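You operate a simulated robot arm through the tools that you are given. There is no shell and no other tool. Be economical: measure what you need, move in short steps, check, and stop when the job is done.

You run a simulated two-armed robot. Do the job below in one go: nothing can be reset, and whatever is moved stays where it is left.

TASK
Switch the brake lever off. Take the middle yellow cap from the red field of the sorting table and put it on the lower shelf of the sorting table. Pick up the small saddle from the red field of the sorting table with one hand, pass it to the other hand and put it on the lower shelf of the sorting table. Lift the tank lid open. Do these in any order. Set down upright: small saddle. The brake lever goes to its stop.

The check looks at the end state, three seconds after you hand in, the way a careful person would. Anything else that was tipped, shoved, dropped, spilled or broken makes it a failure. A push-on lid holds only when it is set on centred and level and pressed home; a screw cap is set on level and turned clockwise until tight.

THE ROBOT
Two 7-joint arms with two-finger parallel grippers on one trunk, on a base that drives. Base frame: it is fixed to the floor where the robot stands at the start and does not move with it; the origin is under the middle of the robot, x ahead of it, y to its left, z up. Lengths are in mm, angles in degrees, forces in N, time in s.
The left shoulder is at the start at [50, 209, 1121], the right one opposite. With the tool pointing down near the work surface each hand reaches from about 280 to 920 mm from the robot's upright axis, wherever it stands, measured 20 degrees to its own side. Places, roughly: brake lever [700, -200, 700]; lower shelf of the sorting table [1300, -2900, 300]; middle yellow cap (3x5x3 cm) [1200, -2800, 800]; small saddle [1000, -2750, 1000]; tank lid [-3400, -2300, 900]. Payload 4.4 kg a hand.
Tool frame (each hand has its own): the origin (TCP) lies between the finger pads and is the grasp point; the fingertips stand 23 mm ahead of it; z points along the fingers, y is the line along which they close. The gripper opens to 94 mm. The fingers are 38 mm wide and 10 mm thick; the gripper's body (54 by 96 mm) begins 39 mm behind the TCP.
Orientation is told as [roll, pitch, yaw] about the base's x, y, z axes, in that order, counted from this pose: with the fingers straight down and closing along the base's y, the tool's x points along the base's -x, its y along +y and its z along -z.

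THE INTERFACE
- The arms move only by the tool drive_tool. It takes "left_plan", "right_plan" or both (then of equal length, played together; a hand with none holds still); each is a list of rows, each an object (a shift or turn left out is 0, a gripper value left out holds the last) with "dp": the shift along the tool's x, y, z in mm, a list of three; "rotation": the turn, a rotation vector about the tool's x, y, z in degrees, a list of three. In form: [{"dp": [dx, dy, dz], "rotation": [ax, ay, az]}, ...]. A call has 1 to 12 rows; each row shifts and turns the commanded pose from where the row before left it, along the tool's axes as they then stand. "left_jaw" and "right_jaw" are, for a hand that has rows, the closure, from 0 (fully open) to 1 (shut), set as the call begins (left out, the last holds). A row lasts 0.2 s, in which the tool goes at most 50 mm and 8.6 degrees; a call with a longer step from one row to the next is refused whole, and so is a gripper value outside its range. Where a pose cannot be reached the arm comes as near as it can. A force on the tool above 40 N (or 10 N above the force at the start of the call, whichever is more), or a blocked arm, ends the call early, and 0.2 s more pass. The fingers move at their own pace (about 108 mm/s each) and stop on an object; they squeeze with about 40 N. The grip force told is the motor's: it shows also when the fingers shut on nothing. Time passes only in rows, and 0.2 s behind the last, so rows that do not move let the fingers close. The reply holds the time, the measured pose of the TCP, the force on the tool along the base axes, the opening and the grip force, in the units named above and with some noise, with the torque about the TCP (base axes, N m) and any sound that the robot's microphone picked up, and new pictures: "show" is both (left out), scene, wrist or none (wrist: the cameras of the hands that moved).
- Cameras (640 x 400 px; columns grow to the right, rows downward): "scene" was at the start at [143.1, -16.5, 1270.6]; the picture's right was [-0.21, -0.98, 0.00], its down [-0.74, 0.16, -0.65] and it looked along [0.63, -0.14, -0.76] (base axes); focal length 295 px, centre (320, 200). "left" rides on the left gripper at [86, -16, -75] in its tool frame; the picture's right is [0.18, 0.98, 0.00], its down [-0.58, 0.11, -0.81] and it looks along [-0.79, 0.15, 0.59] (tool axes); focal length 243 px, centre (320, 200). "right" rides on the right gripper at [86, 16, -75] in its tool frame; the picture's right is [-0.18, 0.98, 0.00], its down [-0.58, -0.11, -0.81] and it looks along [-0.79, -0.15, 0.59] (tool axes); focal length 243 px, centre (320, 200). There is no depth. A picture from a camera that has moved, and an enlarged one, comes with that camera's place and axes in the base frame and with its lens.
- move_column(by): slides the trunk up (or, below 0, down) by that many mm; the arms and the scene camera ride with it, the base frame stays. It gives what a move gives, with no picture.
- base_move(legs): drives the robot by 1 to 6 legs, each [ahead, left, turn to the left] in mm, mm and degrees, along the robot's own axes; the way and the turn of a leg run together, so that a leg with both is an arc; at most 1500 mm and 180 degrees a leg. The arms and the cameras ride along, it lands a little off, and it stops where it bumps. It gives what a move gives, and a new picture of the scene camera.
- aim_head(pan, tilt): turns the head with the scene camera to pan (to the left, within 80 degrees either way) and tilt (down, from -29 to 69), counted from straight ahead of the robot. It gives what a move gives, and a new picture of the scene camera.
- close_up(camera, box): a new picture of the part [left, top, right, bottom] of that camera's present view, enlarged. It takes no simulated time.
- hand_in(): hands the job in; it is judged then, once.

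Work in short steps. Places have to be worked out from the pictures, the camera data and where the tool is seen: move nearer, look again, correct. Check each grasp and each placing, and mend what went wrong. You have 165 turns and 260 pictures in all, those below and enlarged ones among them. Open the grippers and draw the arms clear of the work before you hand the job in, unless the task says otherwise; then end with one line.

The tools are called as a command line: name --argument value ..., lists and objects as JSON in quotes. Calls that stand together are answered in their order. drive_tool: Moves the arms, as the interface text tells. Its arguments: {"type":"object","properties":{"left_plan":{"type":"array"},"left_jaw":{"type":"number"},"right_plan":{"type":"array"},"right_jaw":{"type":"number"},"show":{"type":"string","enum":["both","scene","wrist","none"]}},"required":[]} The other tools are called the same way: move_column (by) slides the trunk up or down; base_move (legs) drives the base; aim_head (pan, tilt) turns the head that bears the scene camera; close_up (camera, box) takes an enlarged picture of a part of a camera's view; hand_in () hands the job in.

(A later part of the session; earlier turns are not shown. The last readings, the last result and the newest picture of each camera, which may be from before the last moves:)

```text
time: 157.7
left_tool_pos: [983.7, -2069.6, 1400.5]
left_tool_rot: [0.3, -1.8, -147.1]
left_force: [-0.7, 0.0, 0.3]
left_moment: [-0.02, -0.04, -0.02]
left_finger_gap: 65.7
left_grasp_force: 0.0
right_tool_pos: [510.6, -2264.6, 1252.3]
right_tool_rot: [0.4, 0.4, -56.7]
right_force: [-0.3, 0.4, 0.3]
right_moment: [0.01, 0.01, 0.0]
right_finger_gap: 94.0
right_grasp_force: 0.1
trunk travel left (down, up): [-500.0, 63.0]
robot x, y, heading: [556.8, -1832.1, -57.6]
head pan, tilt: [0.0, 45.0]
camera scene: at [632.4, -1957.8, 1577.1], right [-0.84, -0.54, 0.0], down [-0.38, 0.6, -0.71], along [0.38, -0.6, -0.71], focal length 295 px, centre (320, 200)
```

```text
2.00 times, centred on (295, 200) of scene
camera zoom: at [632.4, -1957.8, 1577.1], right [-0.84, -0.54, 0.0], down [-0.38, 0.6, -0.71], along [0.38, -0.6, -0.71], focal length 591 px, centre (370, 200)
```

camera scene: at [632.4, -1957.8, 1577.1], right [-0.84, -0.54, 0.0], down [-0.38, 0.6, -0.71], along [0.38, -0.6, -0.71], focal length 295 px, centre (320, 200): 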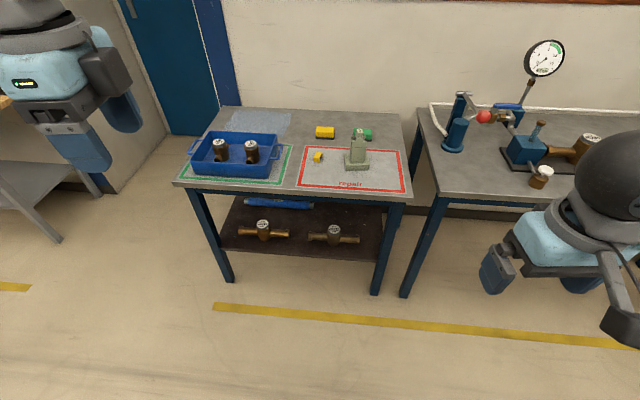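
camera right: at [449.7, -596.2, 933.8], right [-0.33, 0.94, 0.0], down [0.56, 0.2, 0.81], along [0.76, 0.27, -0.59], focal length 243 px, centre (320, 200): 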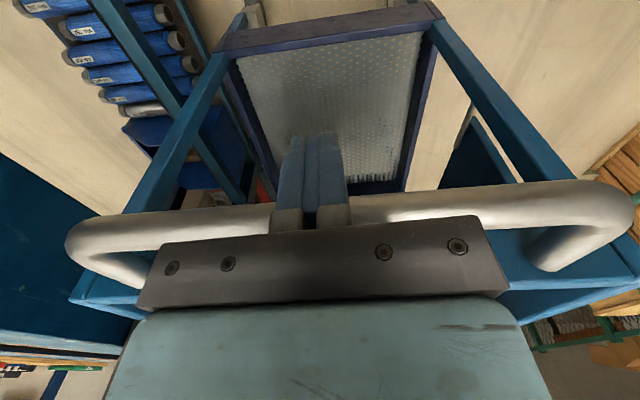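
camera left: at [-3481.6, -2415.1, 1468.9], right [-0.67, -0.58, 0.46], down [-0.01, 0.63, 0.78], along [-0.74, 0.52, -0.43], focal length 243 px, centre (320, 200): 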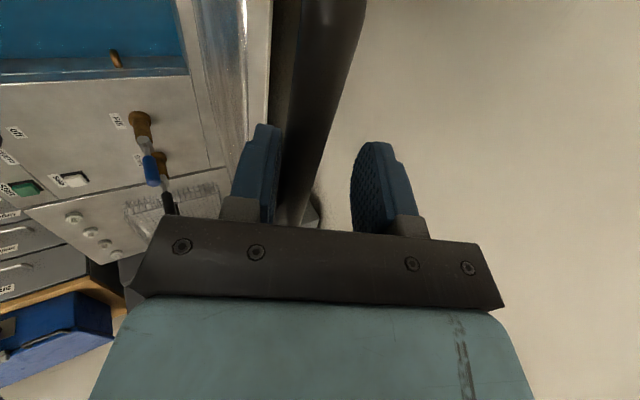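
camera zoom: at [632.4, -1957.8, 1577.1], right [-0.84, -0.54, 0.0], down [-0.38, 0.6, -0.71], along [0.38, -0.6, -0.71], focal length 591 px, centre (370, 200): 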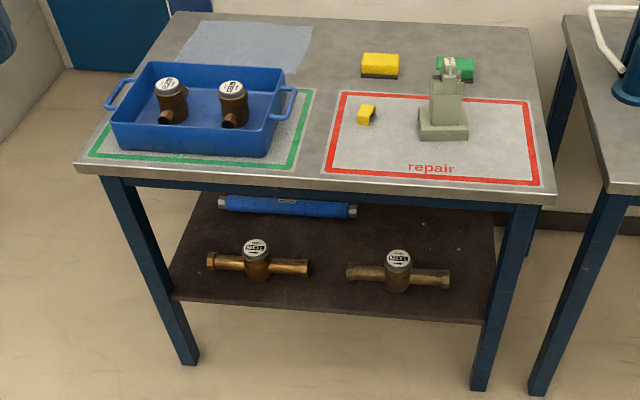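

The cap is at about [1186,-2815] and the saddle stand at about [1015,-2860], height about 165 mm, on a table at about z 800. I square up to the table and move closer.

base_move --legs '[[0, 0, -4], [300, 63, 0]]'

move_column --by -150

aim_head --pan -5 --tilt 50

close_up --camera "scene" --box '[220, 60, 420, 200]'

```text
time: 160.2
left_tool_pos: [1164.3, -2327.2, 1400.9]
left_tool_rot: [0.2, -1.9, -150.7]
left_force: [0.0, 0.1, 0.2]
left_moment: [0.01, 0.01, 0.0]
left_finger_gap: 65.7
left_grasp_force: 0.1
right_tool_pos: [680.0, -2489.5, 1252.8]
right_tool_rot: [0.4, 0.2, -60.5]
right_force: [-0.4, 0.8, 0.0]
right_moment: [-0.01, 0.0, 0.02]
right_finger_gap: 94.0
right_grasp_force: 0.1
trunk travel left (down, up): [-500.0, 63.0]
robot x, y, heading: [749.2, -2066.5, -61.2]
head pan, tilt: [0.0, 45.0]
camera scene: at [821.8, -2191.3, 1577.2], right [-0.88, -0.48, 0.0], down [-0.34, 0.62, -0.71], along [0.34, -0.62, -0.71], focal length 295 px, centre (320, 200)
```

scene: 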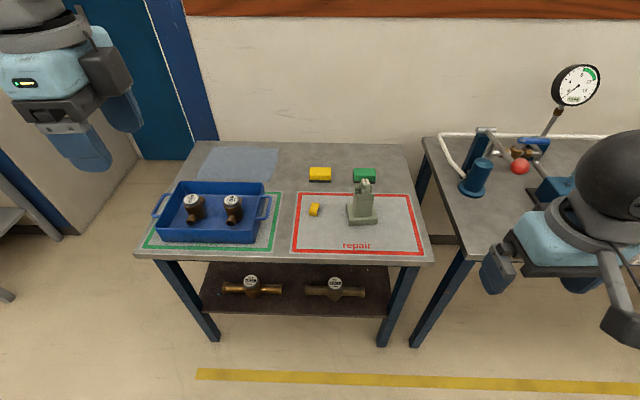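

```text
time: 161.9
left_tool_pos: [1166.1, -2327.5, 1250.4]
left_tool_rot: [0.2, -1.8, -150.8]
left_force: [-0.1, -0.7, 0.1]
left_moment: [0.01, 0.02, 0.02]
left_finger_gap: 65.8
left_grasp_force: 0.0
right_tool_pos: [680.5, -2488.8, 1102.4]
right_tool_rot: [0.5, 0.3, -60.4]
right_force: [-1.0, 0.9, -0.5]
right_moment: [0.01, 0.0, 0.01]
right_finger_gap: 94.0
right_grasp_force: 0.1
trunk travel left (down, up): [-350.0, 213.0]
robot x, y, heading: [751.0, -2060.2, -61.2]
head pan, tilt: [0.0, 45.0]
```

```text
time: 162.6
left_tool_pos: [1164.3, -2327.2, 1250.7]
left_tool_rot: [0.2, -1.8, -150.8]
left_force: [-0.2, -0.2, -0.4]
left_moment: [0.01, 0.02, -0.02]
left_finger_gap: 65.4
left_grasp_force: 0.0
right_tool_pos: [679.8, -2489.4, 1100.9]
right_tool_rot: [0.4, 0.2, -60.4]
right_force: [-0.3, -0.4, -0.3]
right_moment: [-0.03, 0.04, 0.01]
right_finger_gap: 94.1
right_grasp_force: 0.0
trunk travel left (down, up): [-350.0, 213.0]
robot x, y, heading: [751.5, -2063.0, -61.5]
head pan, tilt: [-5.0, 50.0]
camera scene: at [814.3, -2191.1, 1420.1], right [-0.92, -0.4, 0.0], down [-0.31, 0.7, -0.64], along [0.26, -0.59, -0.77], focal length 295 px, centre (320, 200)
```

scene: 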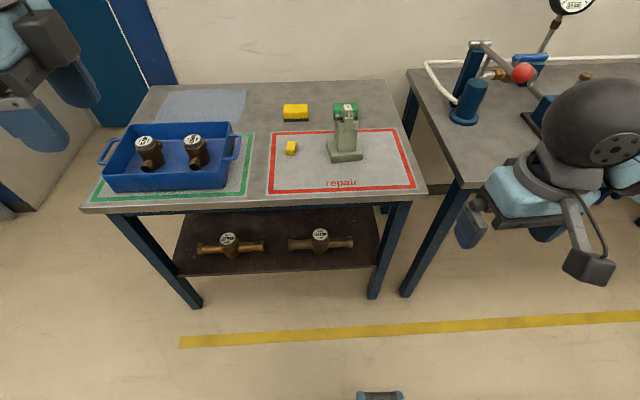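

```text
2.86 times, centred on (320, 130) of scene
camera zoom: at [814.3, -2191.1, 1420.1], right [-0.92, -0.4, 0.0], down [-0.31, 0.7, -0.64], along [0.26, -0.59, -0.77], focal length 844 px, centre (320, 400)
```

zoom: 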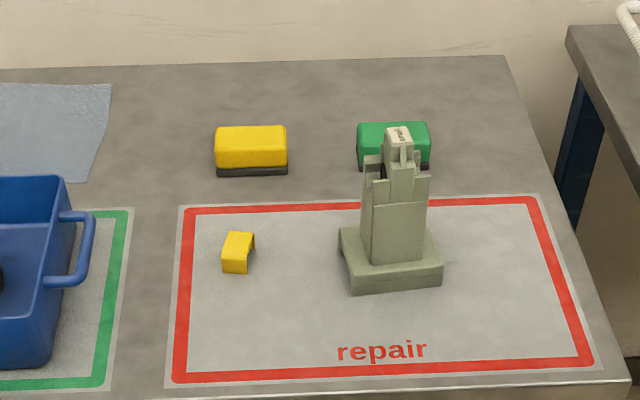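

Two views agree: table top z=800; the saddle base (98×76 mm) is centred at about [1031,-2875], with its top at z about 963. Moving forward 110 mm, then I bring the right hand above it.

base_move --legs '[[110, 0, 0]]'

drive_tool --right_plan '[{"dp": [-42, 13, 2]}, {"dp": [-42, 13, 2]}, {"dp": [-42, 13, 2]}, {"dp": [-42, 13, 2]}, {"dp": [-42, 13, 2]}, {"dp": [-42, 13, 2]}, {"dp": [-42, 13, 2]}, {"dp": [-42, 13, 2]}, {}]'

```text
time: 163.8
left_tool_pos: [1216.3, -2421.1, 1250.1]
left_tool_rot: [0.2, -1.8, -150.9]
left_force: [0.0, -0.1, -0.5]
left_moment: [-0.01, 0.0, 0.01]
left_finger_gap: 65.7
left_grasp_force: 0.2
right_tool_pos: [730.6, -2582.6, 1102.4]
right_tool_rot: [0.4, 0.3, -60.6]
right_force: [-0.1, -0.2, 0.4]
right_moment: [0.0, -0.02, -0.03]
right_finger_gap: 93.9
right_grasp_force: 0.1
trunk travel left (down, up): [-350.0, 213.0]
robot x, y, heading: [803.0, -2154.4, -61.3]
head pan, tilt: [-5.0, 50.0]
camera scene: at [865.2, -2284.5, 1420.1], right [-0.92, -0.4, 0.0], down [-0.31, 0.7, -0.64], along [0.26, -0.59, -0.77], focal length 295 px, centre (320, 200)
```

scene: 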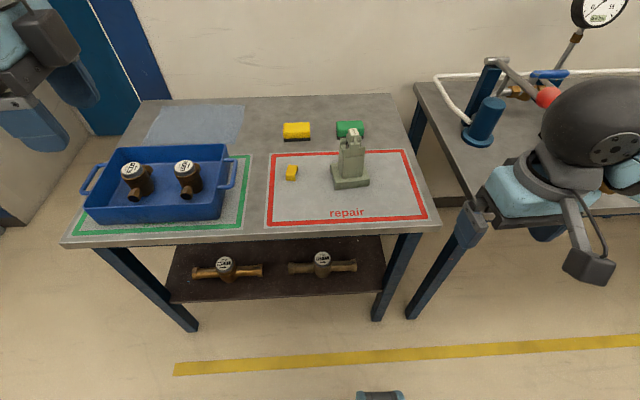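

```text
time: 165.8
left_tool_pos: [1215.6, -2420.3, 1252.8]
left_tool_rot: [0.2, -1.8, -150.9]
left_force: [0.1, 0.4, -0.7]
left_moment: [-0.02, -0.03, 0.03]
left_finger_gap: 65.7
left_grasp_force: 0.0
right_tool_pos: [982.8, -2824.9, 1086.6]
right_tool_rot: [0.4, 0.1, -60.7]
right_force: [0.4, 0.1, -0.2]
right_moment: [0.01, 0.01, 0.01]
right_finger_gap: 93.8
right_grasp_force: 0.0
trunk travel left (down, up): [-350.0, 213.0]
robot x, y, heading: [804.2, -2153.7, -61.2]
head pan, tilt: [-5.0, 50.0]
camera scene: at [864.2, -2284.2, 1420.2], right [-0.92, -0.4, 0.0], down [-0.31, 0.7, -0.64], along [0.26, -0.59, -0.77], focal length 295 px, centre (320, 200)
camera right: at [954.7, -2740.1, 1160.5], right [0.95, 0.32, 0.01], down [0.19, -0.57, 0.8], along [0.26, -0.76, -0.6], focal length 243 px, centre (320, 200)
```

scene: 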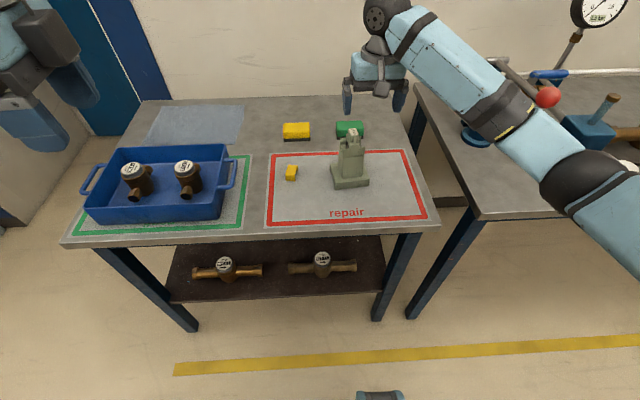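
right: 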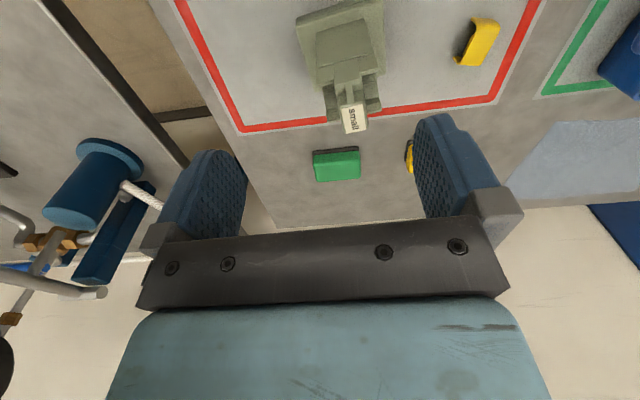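

The saddle top is labelled "small" and is aligned with the hand. I centre over it at about [1029,-2866] and go to z 1010 for a check.

drive_tool --right_plan '[{"dp": [-29, 10, 20]}, {"dp": [-29, 10, 26]}, {"dp": [0, 0, 30]}, {}]'

close_up --camera "scene" --box '[290, 80, 440, 200]'

```text
time: 166.8
left_tool_pos: [1216.8, -2419.4, 1249.8]
left_tool_rot: [0.1, -1.8, -150.8]
left_force: [-0.3, -0.4, -0.6]
left_moment: [0.03, 0.01, 0.01]
left_finger_gap: 65.5
left_grasp_force: 0.0
right_tool_pos: [1031.6, -2863.2, 1008.0]
right_tool_rot: [0.4, 0.3, -60.7]
right_force: [0.1, 1.1, -0.1]
right_moment: [0.0, 0.01, 0.01]
right_finger_gap: 94.2
right_grasp_force: 0.1
trunk travel left (down, up): [-350.0, 213.0]
robot x, y, heading: [801.1, -2154.7, -61.5]
head pan, tilt: [-5.0, 50.0]
camera scene: at [865.5, -2284.1, 1420.1], right [-0.92, -0.4, 0.0], down [-0.31, 0.7, -0.64], along [0.26, -0.59, -0.77], focal length 295 px, centre (320, 200)
camera right: at [1001.9, -2778.8, 1081.9], right [0.95, 0.32, 0.01], down [0.19, -0.57, 0.8], along [0.26, -0.76, -0.6], focal length 243 px, centre (320, 200)
```

scene: 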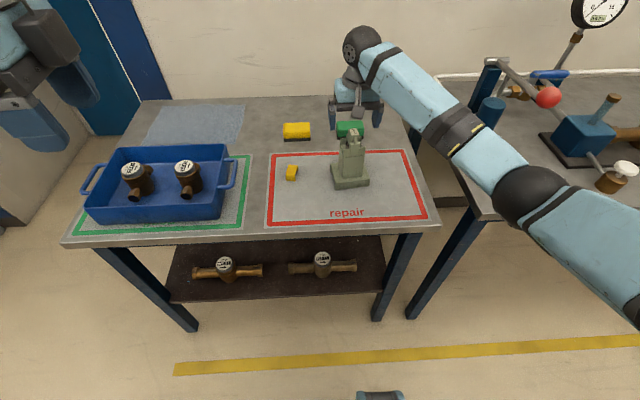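
right: 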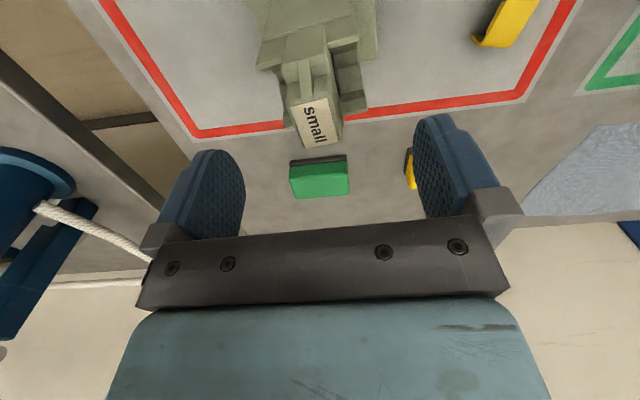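

```text
3.33 times, centred on (365, 140) of scene
camera zoom: at [865.5, -2284.1, 1420.1], right [-0.92, -0.4, 0.0], down [-0.31, 0.7, -0.64], along [0.26, -0.59, -0.77], focal length 984 px, centre (170, 400)
```

zoom: 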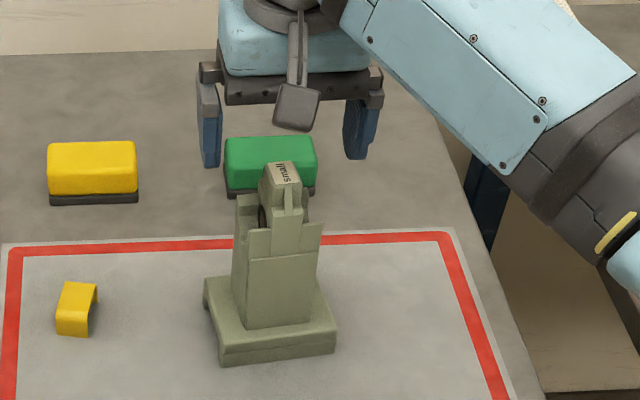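

Lateral centring is good. I lower to about z 935 with the fingers either side of the top and close.

drive_tool --right_plan '[{"dp": [-5, 0, 30]}, {"dp": [0, 0, 28]}, {"dp": [0, 0, 14]}, {}]'

close_up --camera "scene" --box '[290, 80, 440, 200]'

```text
time: 167.8
left_tool_pos: [1213.9, -2418.9, 1252.7]
left_tool_rot: [0.5, -1.8, -150.8]
left_force: [0.0, 0.1, 0.7]
left_moment: [0.02, -0.01, 0.02]
left_finger_gap: 65.9
left_grasp_force: 0.1
right_tool_pos: [1035.8, -2869.7, 940.9]
right_tool_rot: [0.5, -0.2, -60.6]
right_force: [-0.2, -12.3, 35.4]
right_moment: [0.89, 0.53, 0.12]
right_finger_gap: 93.8
right_grasp_force: 0.1
trunk travel left (down, up): [-350.0, 213.0]
robot x, y, heading: [799.8, -2154.7, -61.2]
head pan, tilt: [-5.0, 50.0]
camera scene: at [863.6, -2281.4, 1421.1], right [-0.92, -0.4, 0.0], down [-0.31, 0.7, -0.65], along [0.26, -0.59, -0.76], focal length 295 px, centre (320, 200)
camera right: at [1006.5, -2783.0, 1014.9], right [0.95, 0.32, 0.01], down [0.18, -0.56, 0.81], along [0.26, -0.76, -0.59], focal length 243 px, centre (320, 200)
```

scene: 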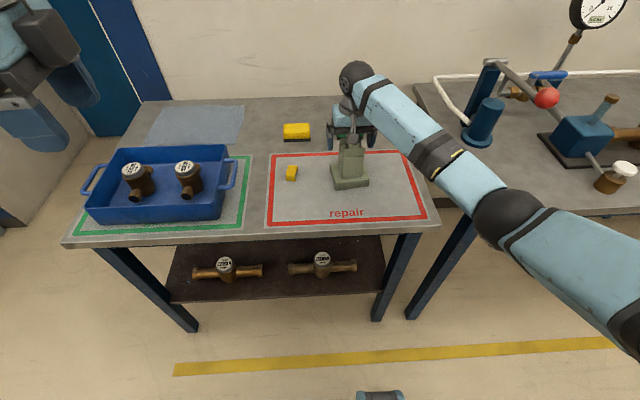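
right: 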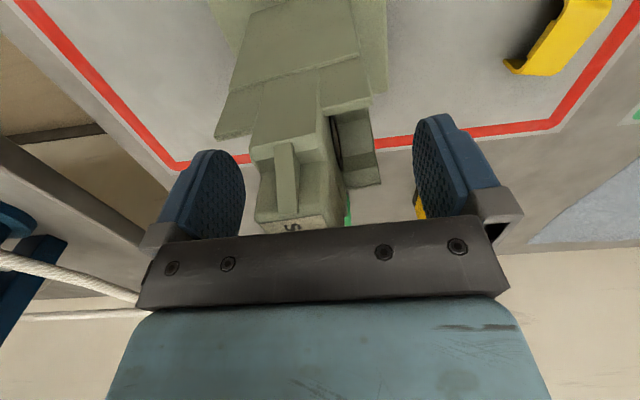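

```text
3.33 times, centred on (365, 140) of scene
camera zoom: at [863.6, -2281.4, 1421.1], right [-0.92, -0.4, 0.0], down [-0.31, 0.7, -0.65], along [0.26, -0.59, -0.76], focal length 984 px, centre (170, 400)
```

zoom: 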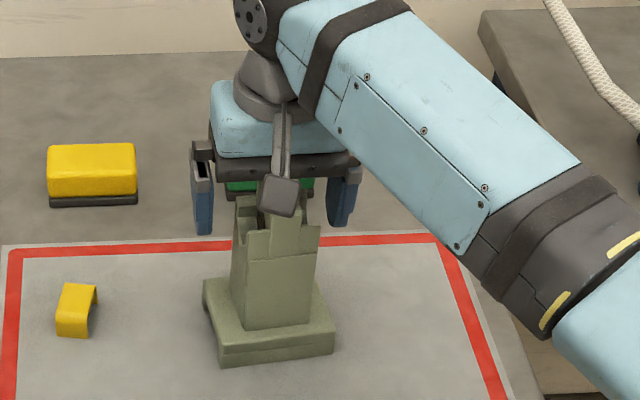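

The palm touched the top (z about 980). I raise 6 mm, shift 4 mm and close the fingers.

drive_tool --right_plan '[{"dp": [0, -4, -6]}, {}]' --show "none"

drive_tool --right_plan '[{}, {}, {}, {}]' --right_jaw 1

close_up --camera "scene" --box '[290, 80, 440, 200]'

```text
time: 168.3
left_tool_pos: [1216.8, -2419.6, 1251.1]
left_tool_rot: [0.3, -1.8, -150.9]
left_force: [0.1, 0.1, 0.8]
left_moment: [0.0, -0.03, -0.03]
left_finger_gap: 65.7
left_grasp_force: 0.0
right_tool_pos: [1032.0, -2867.6, 940.7]
right_tool_rot: [0.4, 0.3, -60.5]
right_force: [6.2, 0.5, 15.4]
right_moment: [0.03, 0.41, -0.05]
right_finger_gap: 94.0
right_grasp_force: 0.1
trunk travel left (down, up): [-350.0, 213.0]
robot x, y, heading: [801.9, -2155.3, -61.2]
head pan, tilt: [-5.0, 50.0]
```

```text
time: 169.3
left_tool_pos: [1217.5, -2418.7, 1250.4]
left_tool_rot: [0.2, -1.9, -150.9]
left_force: [0.5, 1.0, -0.3]
left_moment: [0.0, 0.01, 0.01]
left_finger_gap: 65.7
left_grasp_force: 0.2
right_tool_pos: [1032.6, -2869.7, 941.8]
right_tool_rot: [0.3, 0.3, -60.6]
right_force: [1.2, 2.0, 6.8]
right_moment: [0.03, 0.43, 0.02]
right_finger_gap: 56.6
right_grasp_force: 40.3
trunk travel left (down, up): [-350.0, 213.0]
robot x, y, heading: [801.2, -2153.4, -61.3]
head pan, tilt: [-5.0, 50.0]
camera scene: at [865.1, -2283.2, 1420.2], right [-0.92, -0.4, 0.0], down [-0.31, 0.7, -0.64], along [0.26, -0.59, -0.77], focal length 295 px, centre (320, 200)
camera right: at [1003.6, -2783.8, 1015.9], right [0.95, 0.32, 0.0], down [0.19, -0.57, 0.8], along [0.26, -0.76, -0.6], focal length 243 px, centre (320, 200)
```

scene: 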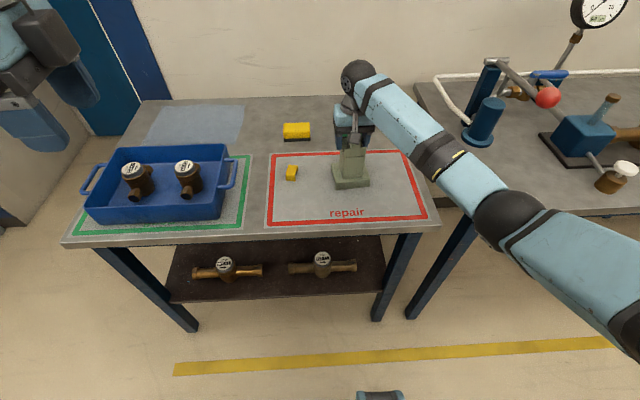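
right: 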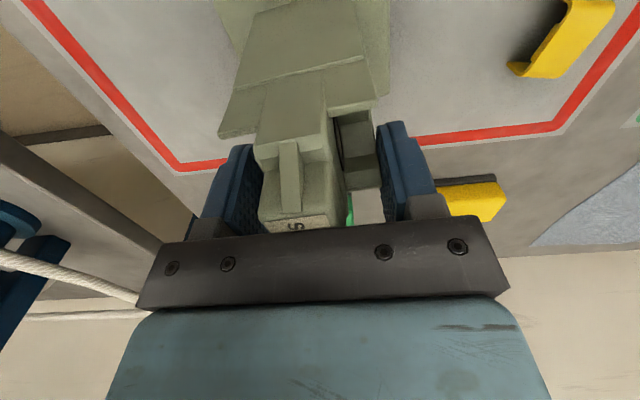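

```text
3.33 times, centred on (365, 140) of scene
camera zoom: at [865.1, -2283.2, 1420.2], right [-0.92, -0.4, 0.0], down [-0.31, 0.7, -0.64], along [0.26, -0.59, -0.77], focal length 984 px, centre (170, 400)
```

zoom: 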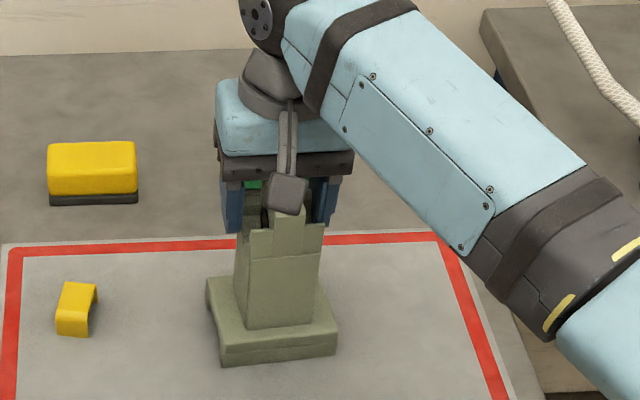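

It's gripped at 57 mm. I lift slowly by 90 mm and check.

drive_tool --right_plan '[{"dp": [0, 0, -10]}, {"dp": [0, 0, -20]}, {"dp": [0, 0, -30]}, {"dp": [0, 0, -30]}, {}]'

close_up --camera "scene" --box '[290, 60, 440, 180]'

```text
time: 170.6
left_tool_pos: [1215.4, -2421.2, 1250.8]
left_tool_rot: [0.1, -1.8, -150.9]
left_force: [-0.2, -0.6, 1.0]
left_moment: [0.01, 0.01, -0.04]
left_finger_gap: 66.0
left_grasp_force: 0.1
right_tool_pos: [1031.1, -2872.5, 1030.0]
right_tool_rot: [0.3, 0.4, -60.6]
right_force: [0.3, 0.1, -6.0]
right_moment: [-0.12, -0.09, 0.0]
right_finger_gap: 56.2
right_grasp_force: 40.1
trunk travel left (down, up): [-350.0, 213.0]
robot x, y, heading: [799.5, -2155.4, -61.1]
head pan, tilt: [-5.0, 50.0]
camera scene: at [865.5, -2285.7, 1419.9], right [-0.92, -0.4, 0.0], down [-0.31, 0.7, -0.64], along [0.26, -0.59, -0.77], focal length 295 px, centre (320, 200)
camera right: at [1002.5, -2786.5, 1105.4], right [0.95, 0.32, 0.01], down [0.19, -0.57, 0.8], along [0.26, -0.76, -0.6], focal length 243 px, centre (320, 200)
```

scene: 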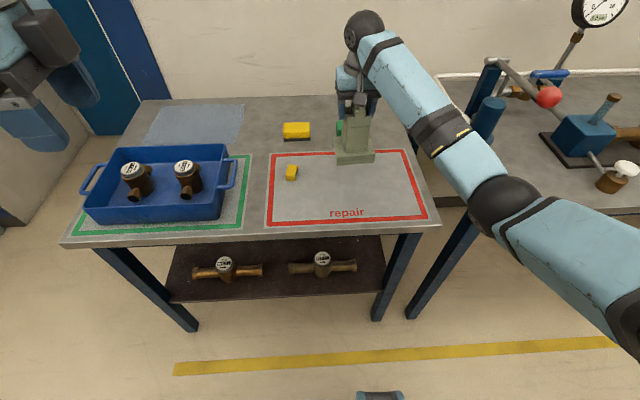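
right: 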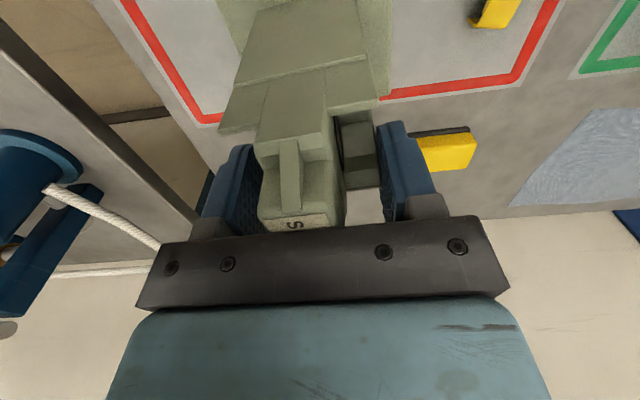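

```text
3.33 times, centred on (365, 120) of scene
camera zoom: at [865.5, -2285.7, 1419.9], right [-0.92, -0.4, 0.0], down [-0.31, 0.7, -0.64], along [0.26, -0.59, -0.77], focal length 984 px, centre (170, 467)
```

zoom: 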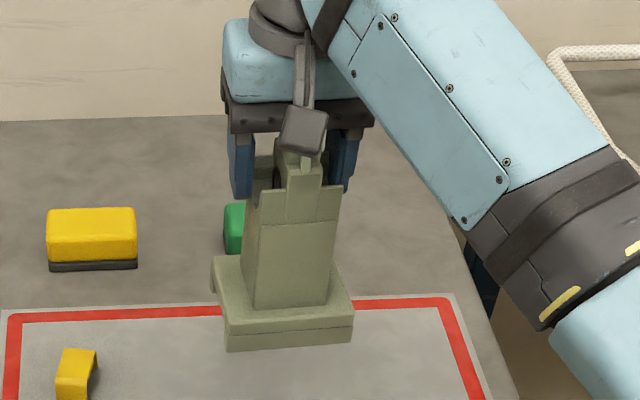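

The saddle is held level (about 6 N). I bring it in front of my body for the handover and at the same time turn the left hand's yaw back to straight.

drive_tool --right_plan '[{"dp": [31, 25, -6]}, {"dp": [31, 25, -6]}, {"dp": [31, 25, -6]}, {"dp": [31, 25, -6]}, {"dp": [31, 25, -6]}, {"dp": [31, 25, 0]}, {"dp": [31, 25, 0]}, {}, {}, {}, {}]' --left_plan '[{"dp": [15, 0, 0], "rotation": [0, 0, -8.2]}, {"dp": [15, 0, 0], "rotation": [0, 0, -8.2]}, {"dp": [0, 0, 0], "rotation": [0, 0, -8.2]}, {"rotation": [0, 0, -8.2]}, {"rotation": [0, 0, -8.2]}, {"rotation": [0, 0, -8.2]}, {"rotation": [0, 0, -8.2]}, {"rotation": [0, 0, -8.2]}, {"rotation": [0, 0, -8.2]}, {"rotation": [0, 0, -8.2]}, {"rotation": [0, 0, -8.2]}]' --left_jaw 0 --show "scene"

```text
time: 172.9
left_tool_pos: [1241.2, -2404.9, 1249.5]
left_tool_rot: [-1.8, -0.2, -60.6]
left_force: [-0.5, 0.1, 0.5]
left_moment: [-0.03, -0.03, 0.03]
left_finger_gap: 94.1
left_grasp_force: 0.1
right_tool_pos: [1077.6, -2594.6, 1065.2]
right_tool_rot: [0.4, 0.3, -60.6]
right_force: [0.3, -0.1, -6.2]
right_moment: [-0.09, -0.04, 0.0]
right_finger_gap: 56.1
right_grasp_force: 40.1
trunk travel left (down, up): [-350.0, 213.0]
robot x, y, heading: [802.9, -2155.0, -61.3]
head pan, tilt: [-5.0, 50.0]
camera scene: at [865.5, -2284.9, 1420.0], right [-0.92, -0.4, 0.0], down [-0.31, 0.7, -0.64], along [0.26, -0.59, -0.77], focal length 295 px, centre (320, 200)
```

scene: 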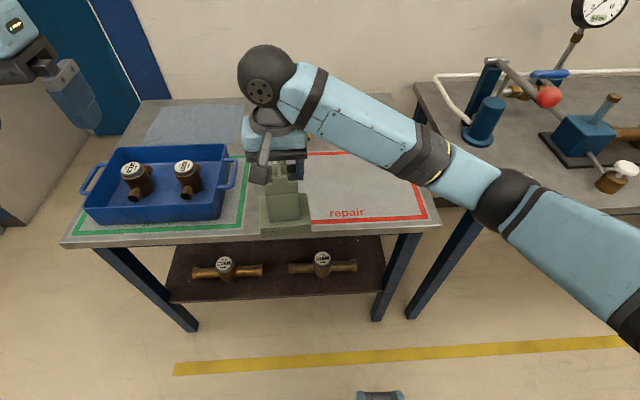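

Saddle is centred ahead. I pitch the left hand to point forward (25° down) and lower it to gripping height, still off to the left.

drive_tool --left_plan '[{"rotation": [0, -8.1, 0]}, {"rotation": [0, -8.1, 0]}, {"rotation": [0, -8.1, 0]}, {"rotation": [0, -8.1, 0]}, {"rotation": [0, -8.1, 0]}, {"rotation": [0, -8.1, 0]}, {"rotation": [0, -8.1, 0]}, {"rotation": [0, -8.1, 0]}, {"dp": [46, 0, 8]}, {"dp": [46, 0, 8]}, {"dp": [46, 0, 8]}, {"dp": [46, 0, 8]}]' --show "scene"

```text
time: 175.6
left_tool_pos: [1249.9, -2442.8, 1082.2]
left_tool_rot: [-4.5, -65.0, -56.7]
left_force: [-0.9, 0.1, 1.2]
left_moment: [0.03, -0.01, -0.01]
left_finger_gap: 94.1
left_grasp_force: 0.1
left hand out of reach, approached as far as the arm can: row 6, 7, 8, 9, 10, 11
right_tool_pos: [1078.2, -2594.8, 1065.5]
right_tool_rot: [0.2, 0.3, -60.6]
right_force: [0.9, 0.2, -6.1]
right_moment: [-0.1, -0.04, 0.01]
right_finger_gap: 56.5
right_grasp_force: 40.2
trunk travel left (down, up): [-350.0, 213.0]
robot x, y, heading: [804.3, -2155.8, -61.4]
head pan, tilt: [-5.0, 50.0]
camera scene: at [866.0, -2284.1, 1420.2], right [-0.92, -0.4, 0.0], down [-0.31, 0.7, -0.64], along [0.26, -0.59, -0.77], focal length 295 px, centre (320, 200)
```

scene: 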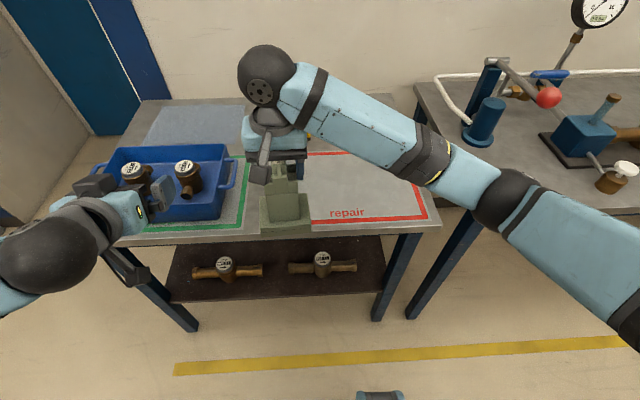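

The left hand points forward 25° down. I pull it back a bit and move it laterally in front of the saddle.

drive_tool --left_plan '[{"dp": [28, 0, -18]}, {"dp": [27, 0, -18]}, {"dp": [0, -45, 0]}, {"dp": [0, -45, 0]}, {"dp": [0, -45, 0]}, {"dp": [0, -44, 0]}, {"dp": [0, -44, 0]}, {}]'

close_up --camera "scene" --box '[180, 140, 380, 300]'

```text
time: 177.3
left_tool_pos: [1035.3, -2527.3, 1039.3]
left_tool_rot: [-4.4, -65.0, -56.7]
left_force: [-0.4, -0.1, -0.5]
left_moment: [0.01, -0.01, 0.02]
left_finger_gap: 93.8
left_grasp_force: 0.0
left hand out of reach, approached as far as the arm can: row 1, 2
right_tool_pos: [1078.8, -2595.5, 1065.6]
right_tool_rot: [0.4, 0.4, -60.6]
right_force: [0.5, -0.3, -6.2]
right_moment: [-0.07, -0.05, 0.02]
right_finger_gap: 56.3
right_grasp_force: 40.3
trunk travel left (down, up): [-350.0, 213.0]
robot x, y, heading: [800.2, -2154.4, -61.4]
head pan, tilt: [-5.0, 50.0]
camera scene: at [866.7, -2284.6, 1420.0], right [-0.92, -0.4, 0.0], down [-0.31, 0.7, -0.64], along [0.26, -0.59, -0.77], focal length 295 px, centre (320, 200)
camera left: at [970.3, -2445.0, 994.0], right [0.81, 0.55, -0.2], down [-0.12, 0.49, 0.86], along [0.57, -0.68, 0.46], focal length 243 px, centre (320, 200)
```

scene: 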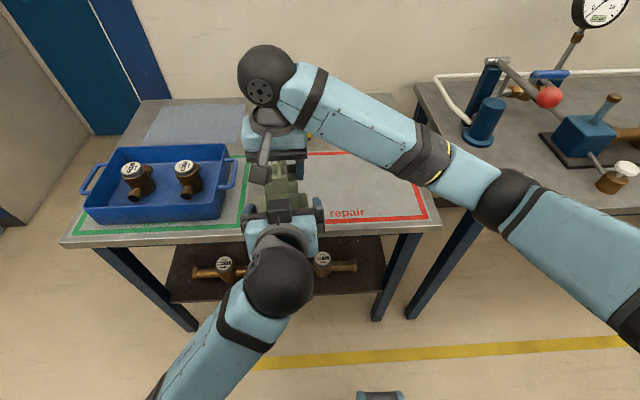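
left: 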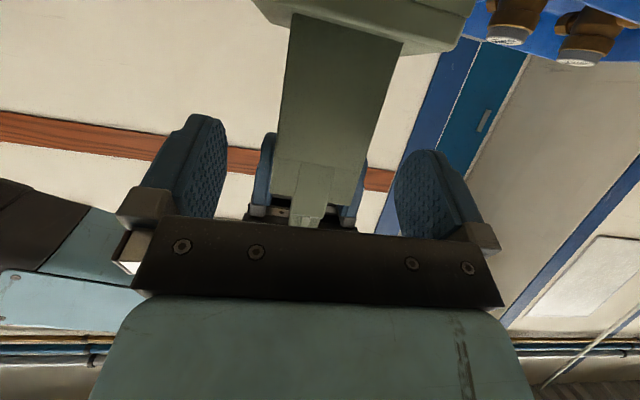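

```text
2.50 times, centred on (280, 220) of scene
camera zoom: at [866.7, -2284.6, 1420.0], right [-0.92, -0.4, 0.0], down [-0.31, 0.7, -0.64], along [0.26, -0.59, -0.77], focal length 738 px, centre (420, 150)
```

zoom: 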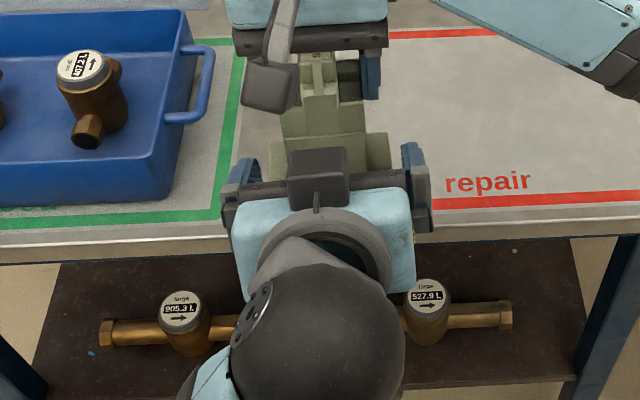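

I align the left hand (7 mm left, 9 mm down) and advance half way, then check clearance between the hands.

drive_tool --left_plan '[{"dp": [9, 7, 0]}, {"dp": [0, 0, 20]}, {"dp": [0, 0, 20]}, {}]'

close_up --camera "scene" --box '[220, 100, 360, 240]'

```text
time: 178.3
left_tool_pos: [1057.2, -2552.8, 1015.4]
left_tool_rot: [-3.8, -65.0, -57.2]
left_force: [0.4, -0.2, -1.1]
left_moment: [0.02, -0.06, -0.02]
left_finger_gap: 93.8
left_grasp_force: 0.0
right_tool_pos: [1077.8, -2594.9, 1066.3]
right_tool_rot: [0.4, 0.2, -60.7]
right_force: [-0.9, -0.4, -5.3]
right_moment: [-0.14, -0.07, -0.02]
right_finger_gap: 56.0
right_grasp_force: 40.1
trunk travel left (down, up): [-350.0, 213.0]
robot x, y, heading: [801.2, -2156.9, -61.5]
head pan, tilt: [-5.0, 50.0]
camera scene: at [865.5, -2284.8, 1420.0], right [-0.92, -0.4, 0.0], down [-0.31, 0.7, -0.64], along [0.26, -0.59, -0.77], focal length 295 px, centre (320, 200)
camera left: at [992.6, -2470.0, 968.4], right [0.81, 0.55, -0.19], down [-0.12, 0.49, 0.86], along [0.57, -0.68, 0.46], focal length 243 px, centre (320, 200)
```

scene: 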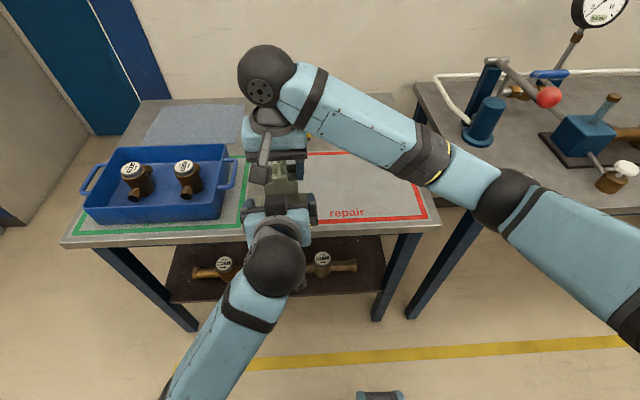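
left: 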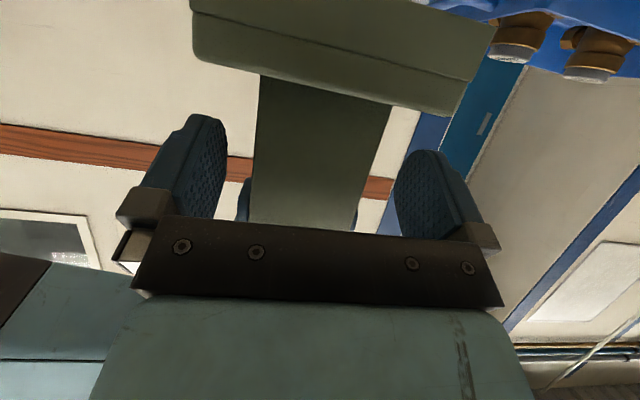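

```text
2.86 times, centred on (290, 170) of scene
camera zoom: at [865.5, -2284.8, 1420.0], right [-0.92, -0.4, 0.0], down [-0.31, 0.7, -0.64], along [0.26, -0.59, -0.77], focal length 844 px, centre (406, 286)
```

zoom: 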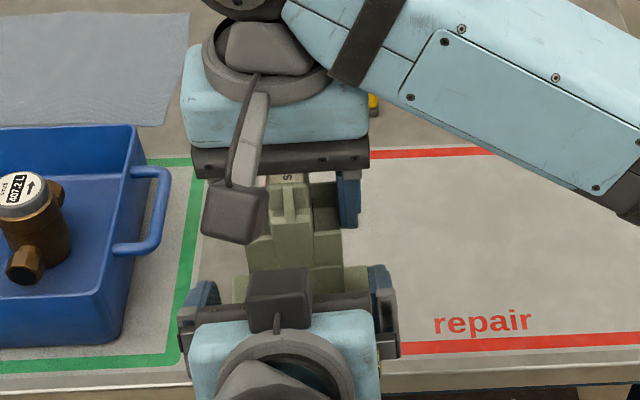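

Well centred. I advance the last 44 mm slowly.

drive_tool --left_plan '[{"dp": [0, 0, 12]}, {"dp": [0, 0, 12]}, {"dp": [0, 0, 10]}, {"dp": [0, 0, 10]}, {}]'

close_up --camera "scene" --box '[220, 100, 360, 240]'

```text
time: 179.6
left_tool_pos: [1089.8, -2581.6, 987.1]
left_tool_rot: [2.5, -65.3, -62.8]
left_force: [-13.8, 25.0, 16.8]
left_moment: [-2.6, -0.23, -0.21]
left_finger_gap: 93.9
left_grasp_force: 0.0
right_tool_pos: [1077.6, -2595.8, 1066.1]
right_tool_rot: [0.2, 0.3, -60.6]
right_force: [13.4, -25.9, -22.3]
right_moment: [0.38, -0.61, -0.33]
right_finger_gap: 56.2
right_grasp_force: 40.3
trunk travel left (down, up): [-350.0, 213.0]
robot x, y, heading: [799.5, -2155.5, -61.4]
head pan, tilt: [-5.0, 50.0]
camera scene: at [865.4, -2284.8, 1420.0], right [-0.92, -0.4, 0.0], down [-0.31, 0.7, -0.64], along [0.26, -0.59, -0.77], focal length 295 px, centre (320, 200)
camera left: at [1027.4, -2499.1, 939.4], right [0.82, 0.55, -0.15], down [-0.16, 0.47, 0.87], along [0.55, -0.69, 0.48], focal length 243 px, centre (320, 200)
```

scene: 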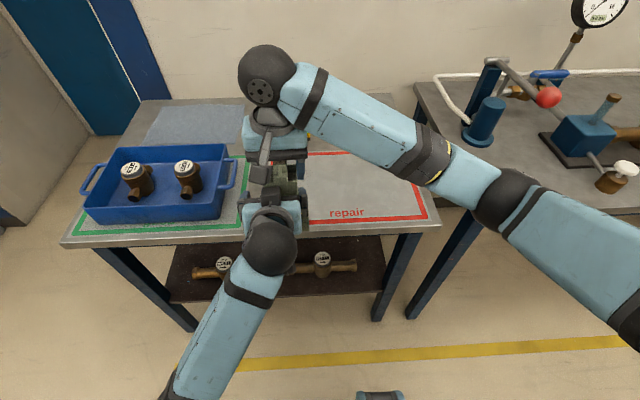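
left: 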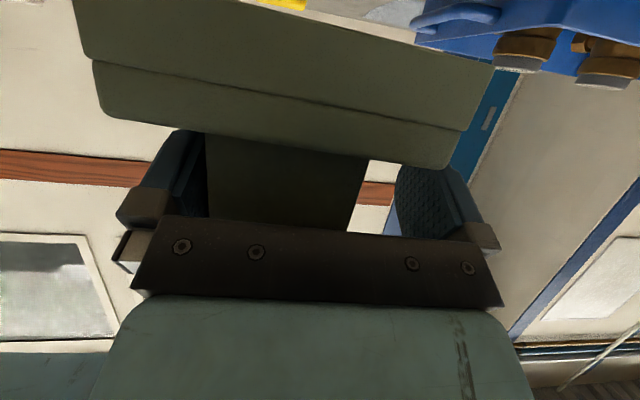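

```text
2.86 times, centred on (290, 170) of scene
camera zoom: at [865.4, -2284.8, 1420.0], right [-0.92, -0.4, 0.0], down [-0.31, 0.7, -0.64], along [0.26, -0.59, -0.77], focal length 844 px, centre (406, 286)
```

zoom: 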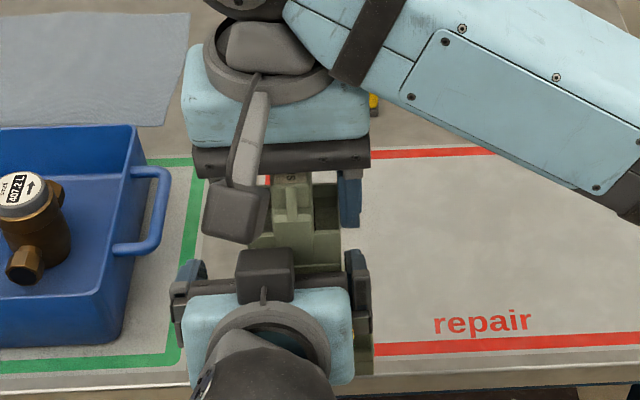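

The hand drifted 17 mm left and the palm touches the base. I back off a little, shift right and up, and recheck.

drive_tool --left_plan '[{"dp": [-4, 0, -10]}, {"dp": [-6, -8, 0]}, {"dp": [0, -8, 0]}, {}]' --show "wrist"

```text
time: 180.8
left_tool_pos: [1098.5, -2581.6, 989.7]
left_tool_rot: [13.8, -66.0, -72.8]
left_force: [-10.4, 4.2, -3.8]
left_moment: [-0.36, -0.37, -0.3]
left_finger_gap: 93.9
left_grasp_force: 0.1
right_tool_pos: [1078.3, -2596.3, 1064.8]
right_tool_rot: [0.5, 0.4, -60.7]
right_force: [10.2, -4.6, -2.6]
right_moment: [0.09, -0.48, 0.05]
right_finger_gap: 56.9
right_grasp_force: 40.5
trunk travel left (down, up): [-350.0, 213.0]
robot x, y, heading: [797.9, -2155.1, -61.3]
head pan, tilt: [-5.0, 50.0]
stopped in row 4 (left hand): the arm was blocked; the commanded pose is now the measured one
camera left: at [1038.7, -2498.0, 938.8], right [0.83, 0.56, -0.07], down [-0.23, 0.45, 0.86], along [0.51, -0.69, 0.5], focal length 243 px, centre (320, 200)
```

left: 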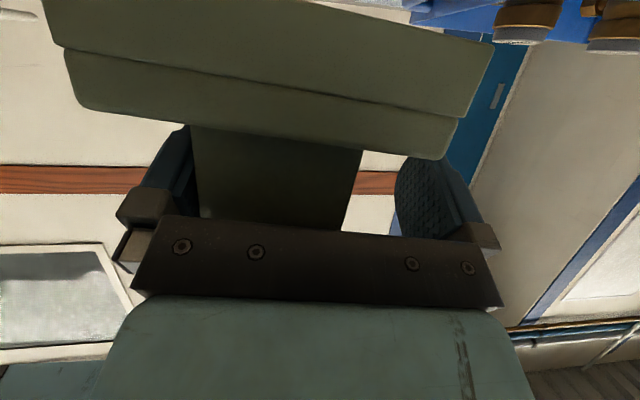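

The left arm is cramped so close to the body. I back it off, fix its roll, and move the saddle further forward and to the left for the handover.

drive_tool --left_plan '[{"dp": [0, 0, -15]}, {"dp": [0, 0, -20]}, {"dp": [0, 0, -25]}, {"dp": [0, 0, -25], "rotation": [0, 0, -5.6]}, {"dp": [0, 40, 0]}, {"dp": [0, 40, 0]}, {"dp": [0, 40, 0]}, {"dp": [0, 40, 0]}]' --show "none"

drive_tool --right_plan '[{"dp": [-15, 15, -10]}, {"dp": [-20, 25, -10]}, {"dp": [-20, 25, -10]}, {"dp": [-20, 25, -10]}, {}]' --left_plan '[{}, {}, {}, {}, {}]' --show "scene"

```text
time: 181.1
left_tool_pos: [1101.9, -2578.3, 995.2]
left_tool_rot: [17.4, -66.5, -76.0]
left_force: [-7.4, 1.5, -0.7]
left_moment: [-0.19, 0.05, -0.24]
left_finger_gap: 93.9
left_grasp_force: 0.1
right_tool_pos: [1082.4, -2592.9, 1068.8]
right_tool_rot: [1.1, 0.0, -60.4]
right_force: [6.7, -1.5, -4.8]
right_moment: [0.02, -0.57, 0.06]
right_finger_gap: 57.0
right_grasp_force: 39.7
trunk travel left (down, up): [-350.0, 213.0]
robot x, y, heading: [799.0, -2157.0, -61.3]
head pan, tilt: [-5.0, 50.0]
stopped in row 1 (left hand): the force on the tool passed its limit at 51 N (the readings are from after the stop); the commanded pose is now the measured one
```

```text
time: 182.0
left_tool_pos: [1109.3, -2576.9, 993.0]
left_tool_rot: [16.9, -65.9, -74.2]
left_force: [13.9, 6.6, -6.0]
left_moment: [-0.14, 0.65, 0.18]
left_finger_gap: 94.1
left_grasp_force: 0.0
right_tool_pos: [1171.0, -2613.7, 1102.3]
right_tool_rot: [0.2, 0.2, -60.7]
right_force: [-14.4, -7.1, 0.8]
right_moment: [-0.43, 1.21, 0.72]
right_finger_gap: 28.2
right_grasp_force: 40.3
trunk travel left (down, up): [-350.0, 213.0]
robot x, y, heading: [799.8, -2153.3, -61.4]
head pan, tilt: [-5.0, 50.0]
stopped in row 4 (left hand): the force on the tool passed its limit at 60 N (the readings are from after the stop); the commanded pose is now the measured one
camera scene: at [866.1, -2285.0, 1419.9], right [-0.92, -0.4, 0.0], down [-0.31, 0.7, -0.64], along [0.26, -0.59, -0.77], focal length 295 px, centre (320, 200)
```

scene: 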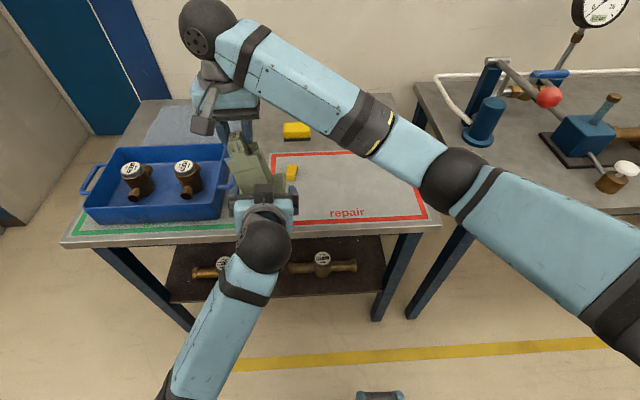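

The left hand didn't get clear and the right grip slipped. I look closely before doing anything.

close_up --camera "scene" --box '[180, 80, 320, 230]'

close_up --camera "left" --box '[0, 0, 640, 400]'

close_up --camera "right" --box '[0, 0, 640, 400]'

```text
2.67 times, centred on (250, 155) of scene
camera zoom: at [866.1, -2285.0, 1419.9], right [-0.92, -0.4, 0.0], down [-0.31, 0.7, -0.64], along [0.26, -0.59, -0.77], focal length 788 px, centre (507, 320)
```

zoom: 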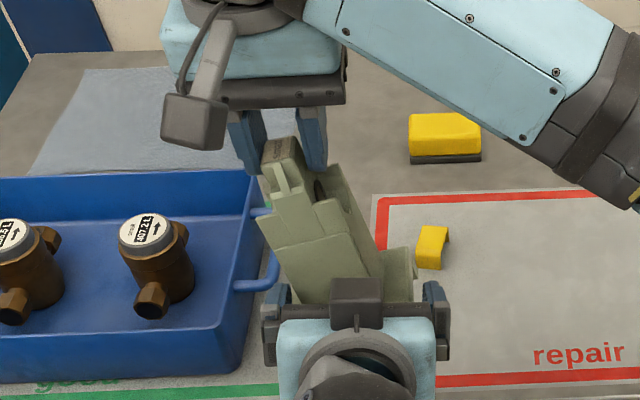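

```text
1.00 times, centred on (320, 200) of left (not enlarged: the box is as wide or as high as the picture)
camera zoom: at [1049.7, -2494.8, 940.3], right [0.81, 0.58, -0.05], down [-0.26, 0.44, 0.86], along [0.52, -0.69, 0.51], focal length 243 px, centre (320, 200)
```

zoom: 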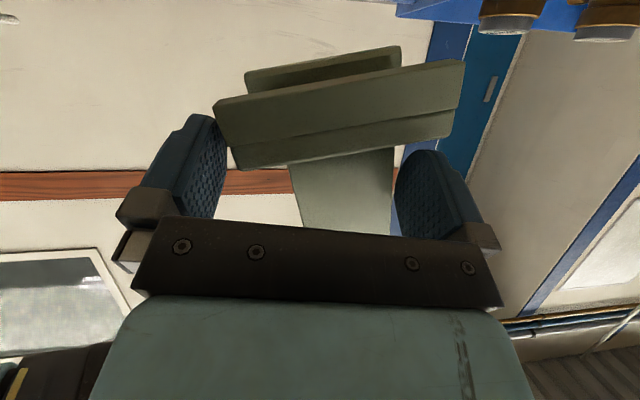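

```text
1.00 times, centred on (320, 200) of right (not enlarged: the box is as wide or as high as the picture)
camera zoom: at [1141.3, -2528.7, 1176.3], right [0.95, 0.32, 0.0], down [0.19, -0.57, 0.8], along [0.26, -0.76, -0.6], focal length 243 px, centre (320, 200)
```

zoom: 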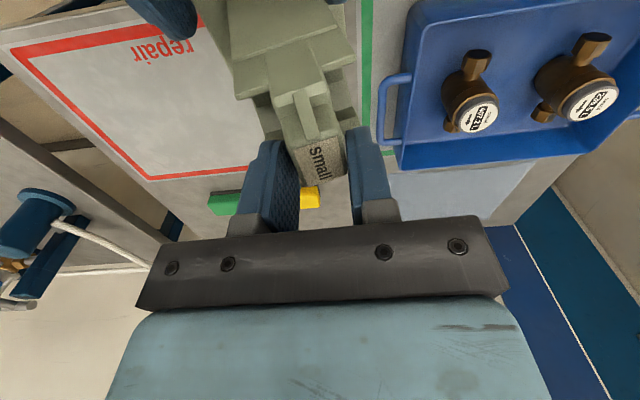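

The right fingers still hold the top knob and the left fingers surround the column. Closing the left hand now secures it.

drive_tool --left_plan '[{}, {}, {}, {}]' --left_jaw 1 --show "both"

close_up --camera "scene" --box '[180, 80, 320, 230]'

```text
time: 183.1
left_tool_pos: [1112.9, -2577.1, 992.0]
left_tool_rot: [16.8, -65.9, -73.7]
left_force: [25.2, 10.1, 0.0]
left_moment: [-0.65, 2.01, 0.7]
left_finger_gap: 88.7
left_grasp_force: 40.1
right_tool_pos: [1168.4, -2616.1, 1102.2]
right_tool_rot: [0.0, 0.4, -60.8]
right_force: [-25.4, -11.1, 0.2]
right_moment: [-0.44, 1.0, 0.92]
right_finger_gap: 26.8
right_grasp_force: 39.9
trunk travel left (down, up): [-350.0, 213.0]
robot x, y, heading: [804.2, -2154.0, -61.3]
head pan, tilt: [-5.0, 50.0]
stopped in row 4 (left hand): the force on the tool passed its limit at 40 N (the readings are from after the stop); the commanded pose is now the measured one
camera scene: at [865.5, -2285.1, 1420.0], right [-0.92, -0.4, 0.0], down [-0.31, 0.7, -0.64], along [0.26, -0.59, -0.77], focal length 295 px, centre (320, 200)
camera left: at [1051.7, -2494.7, 940.4], right [0.81, 0.58, -0.05], down [-0.26, 0.44, 0.86], along [0.53, -0.68, 0.51], focal length 243 px, centre (320, 200)
```

scene: 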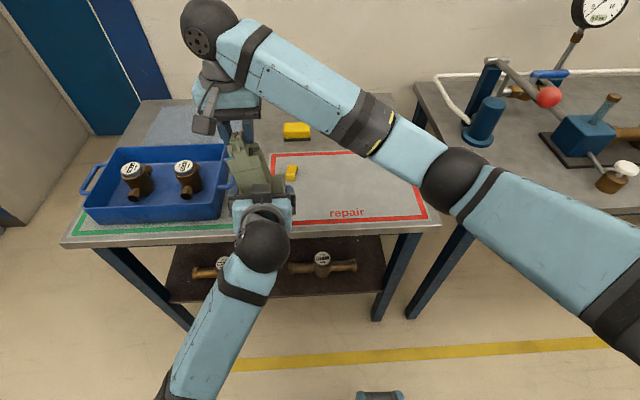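
left: 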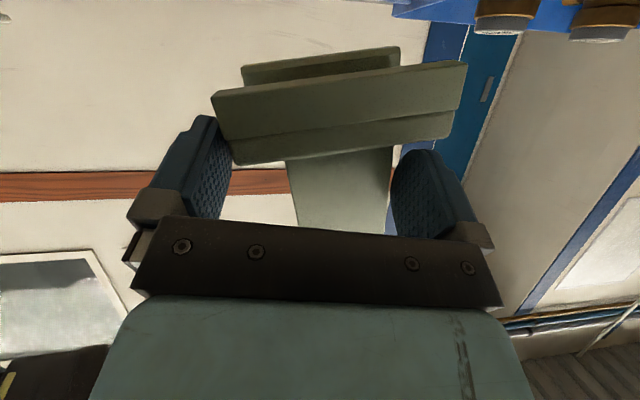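

```text
2.67 times, centred on (250, 155) of scene
camera zoom: at [865.5, -2285.1, 1420.0], right [-0.92, -0.4, 0.0], down [-0.31, 0.7, -0.64], along [0.26, -0.59, -0.77], focal length 788 px, centre (507, 320)
```

zoom: 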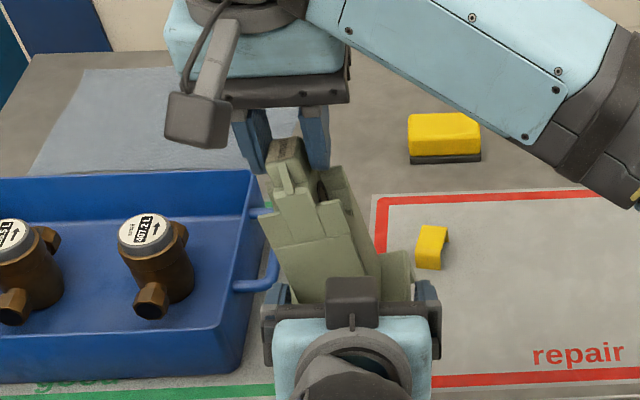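

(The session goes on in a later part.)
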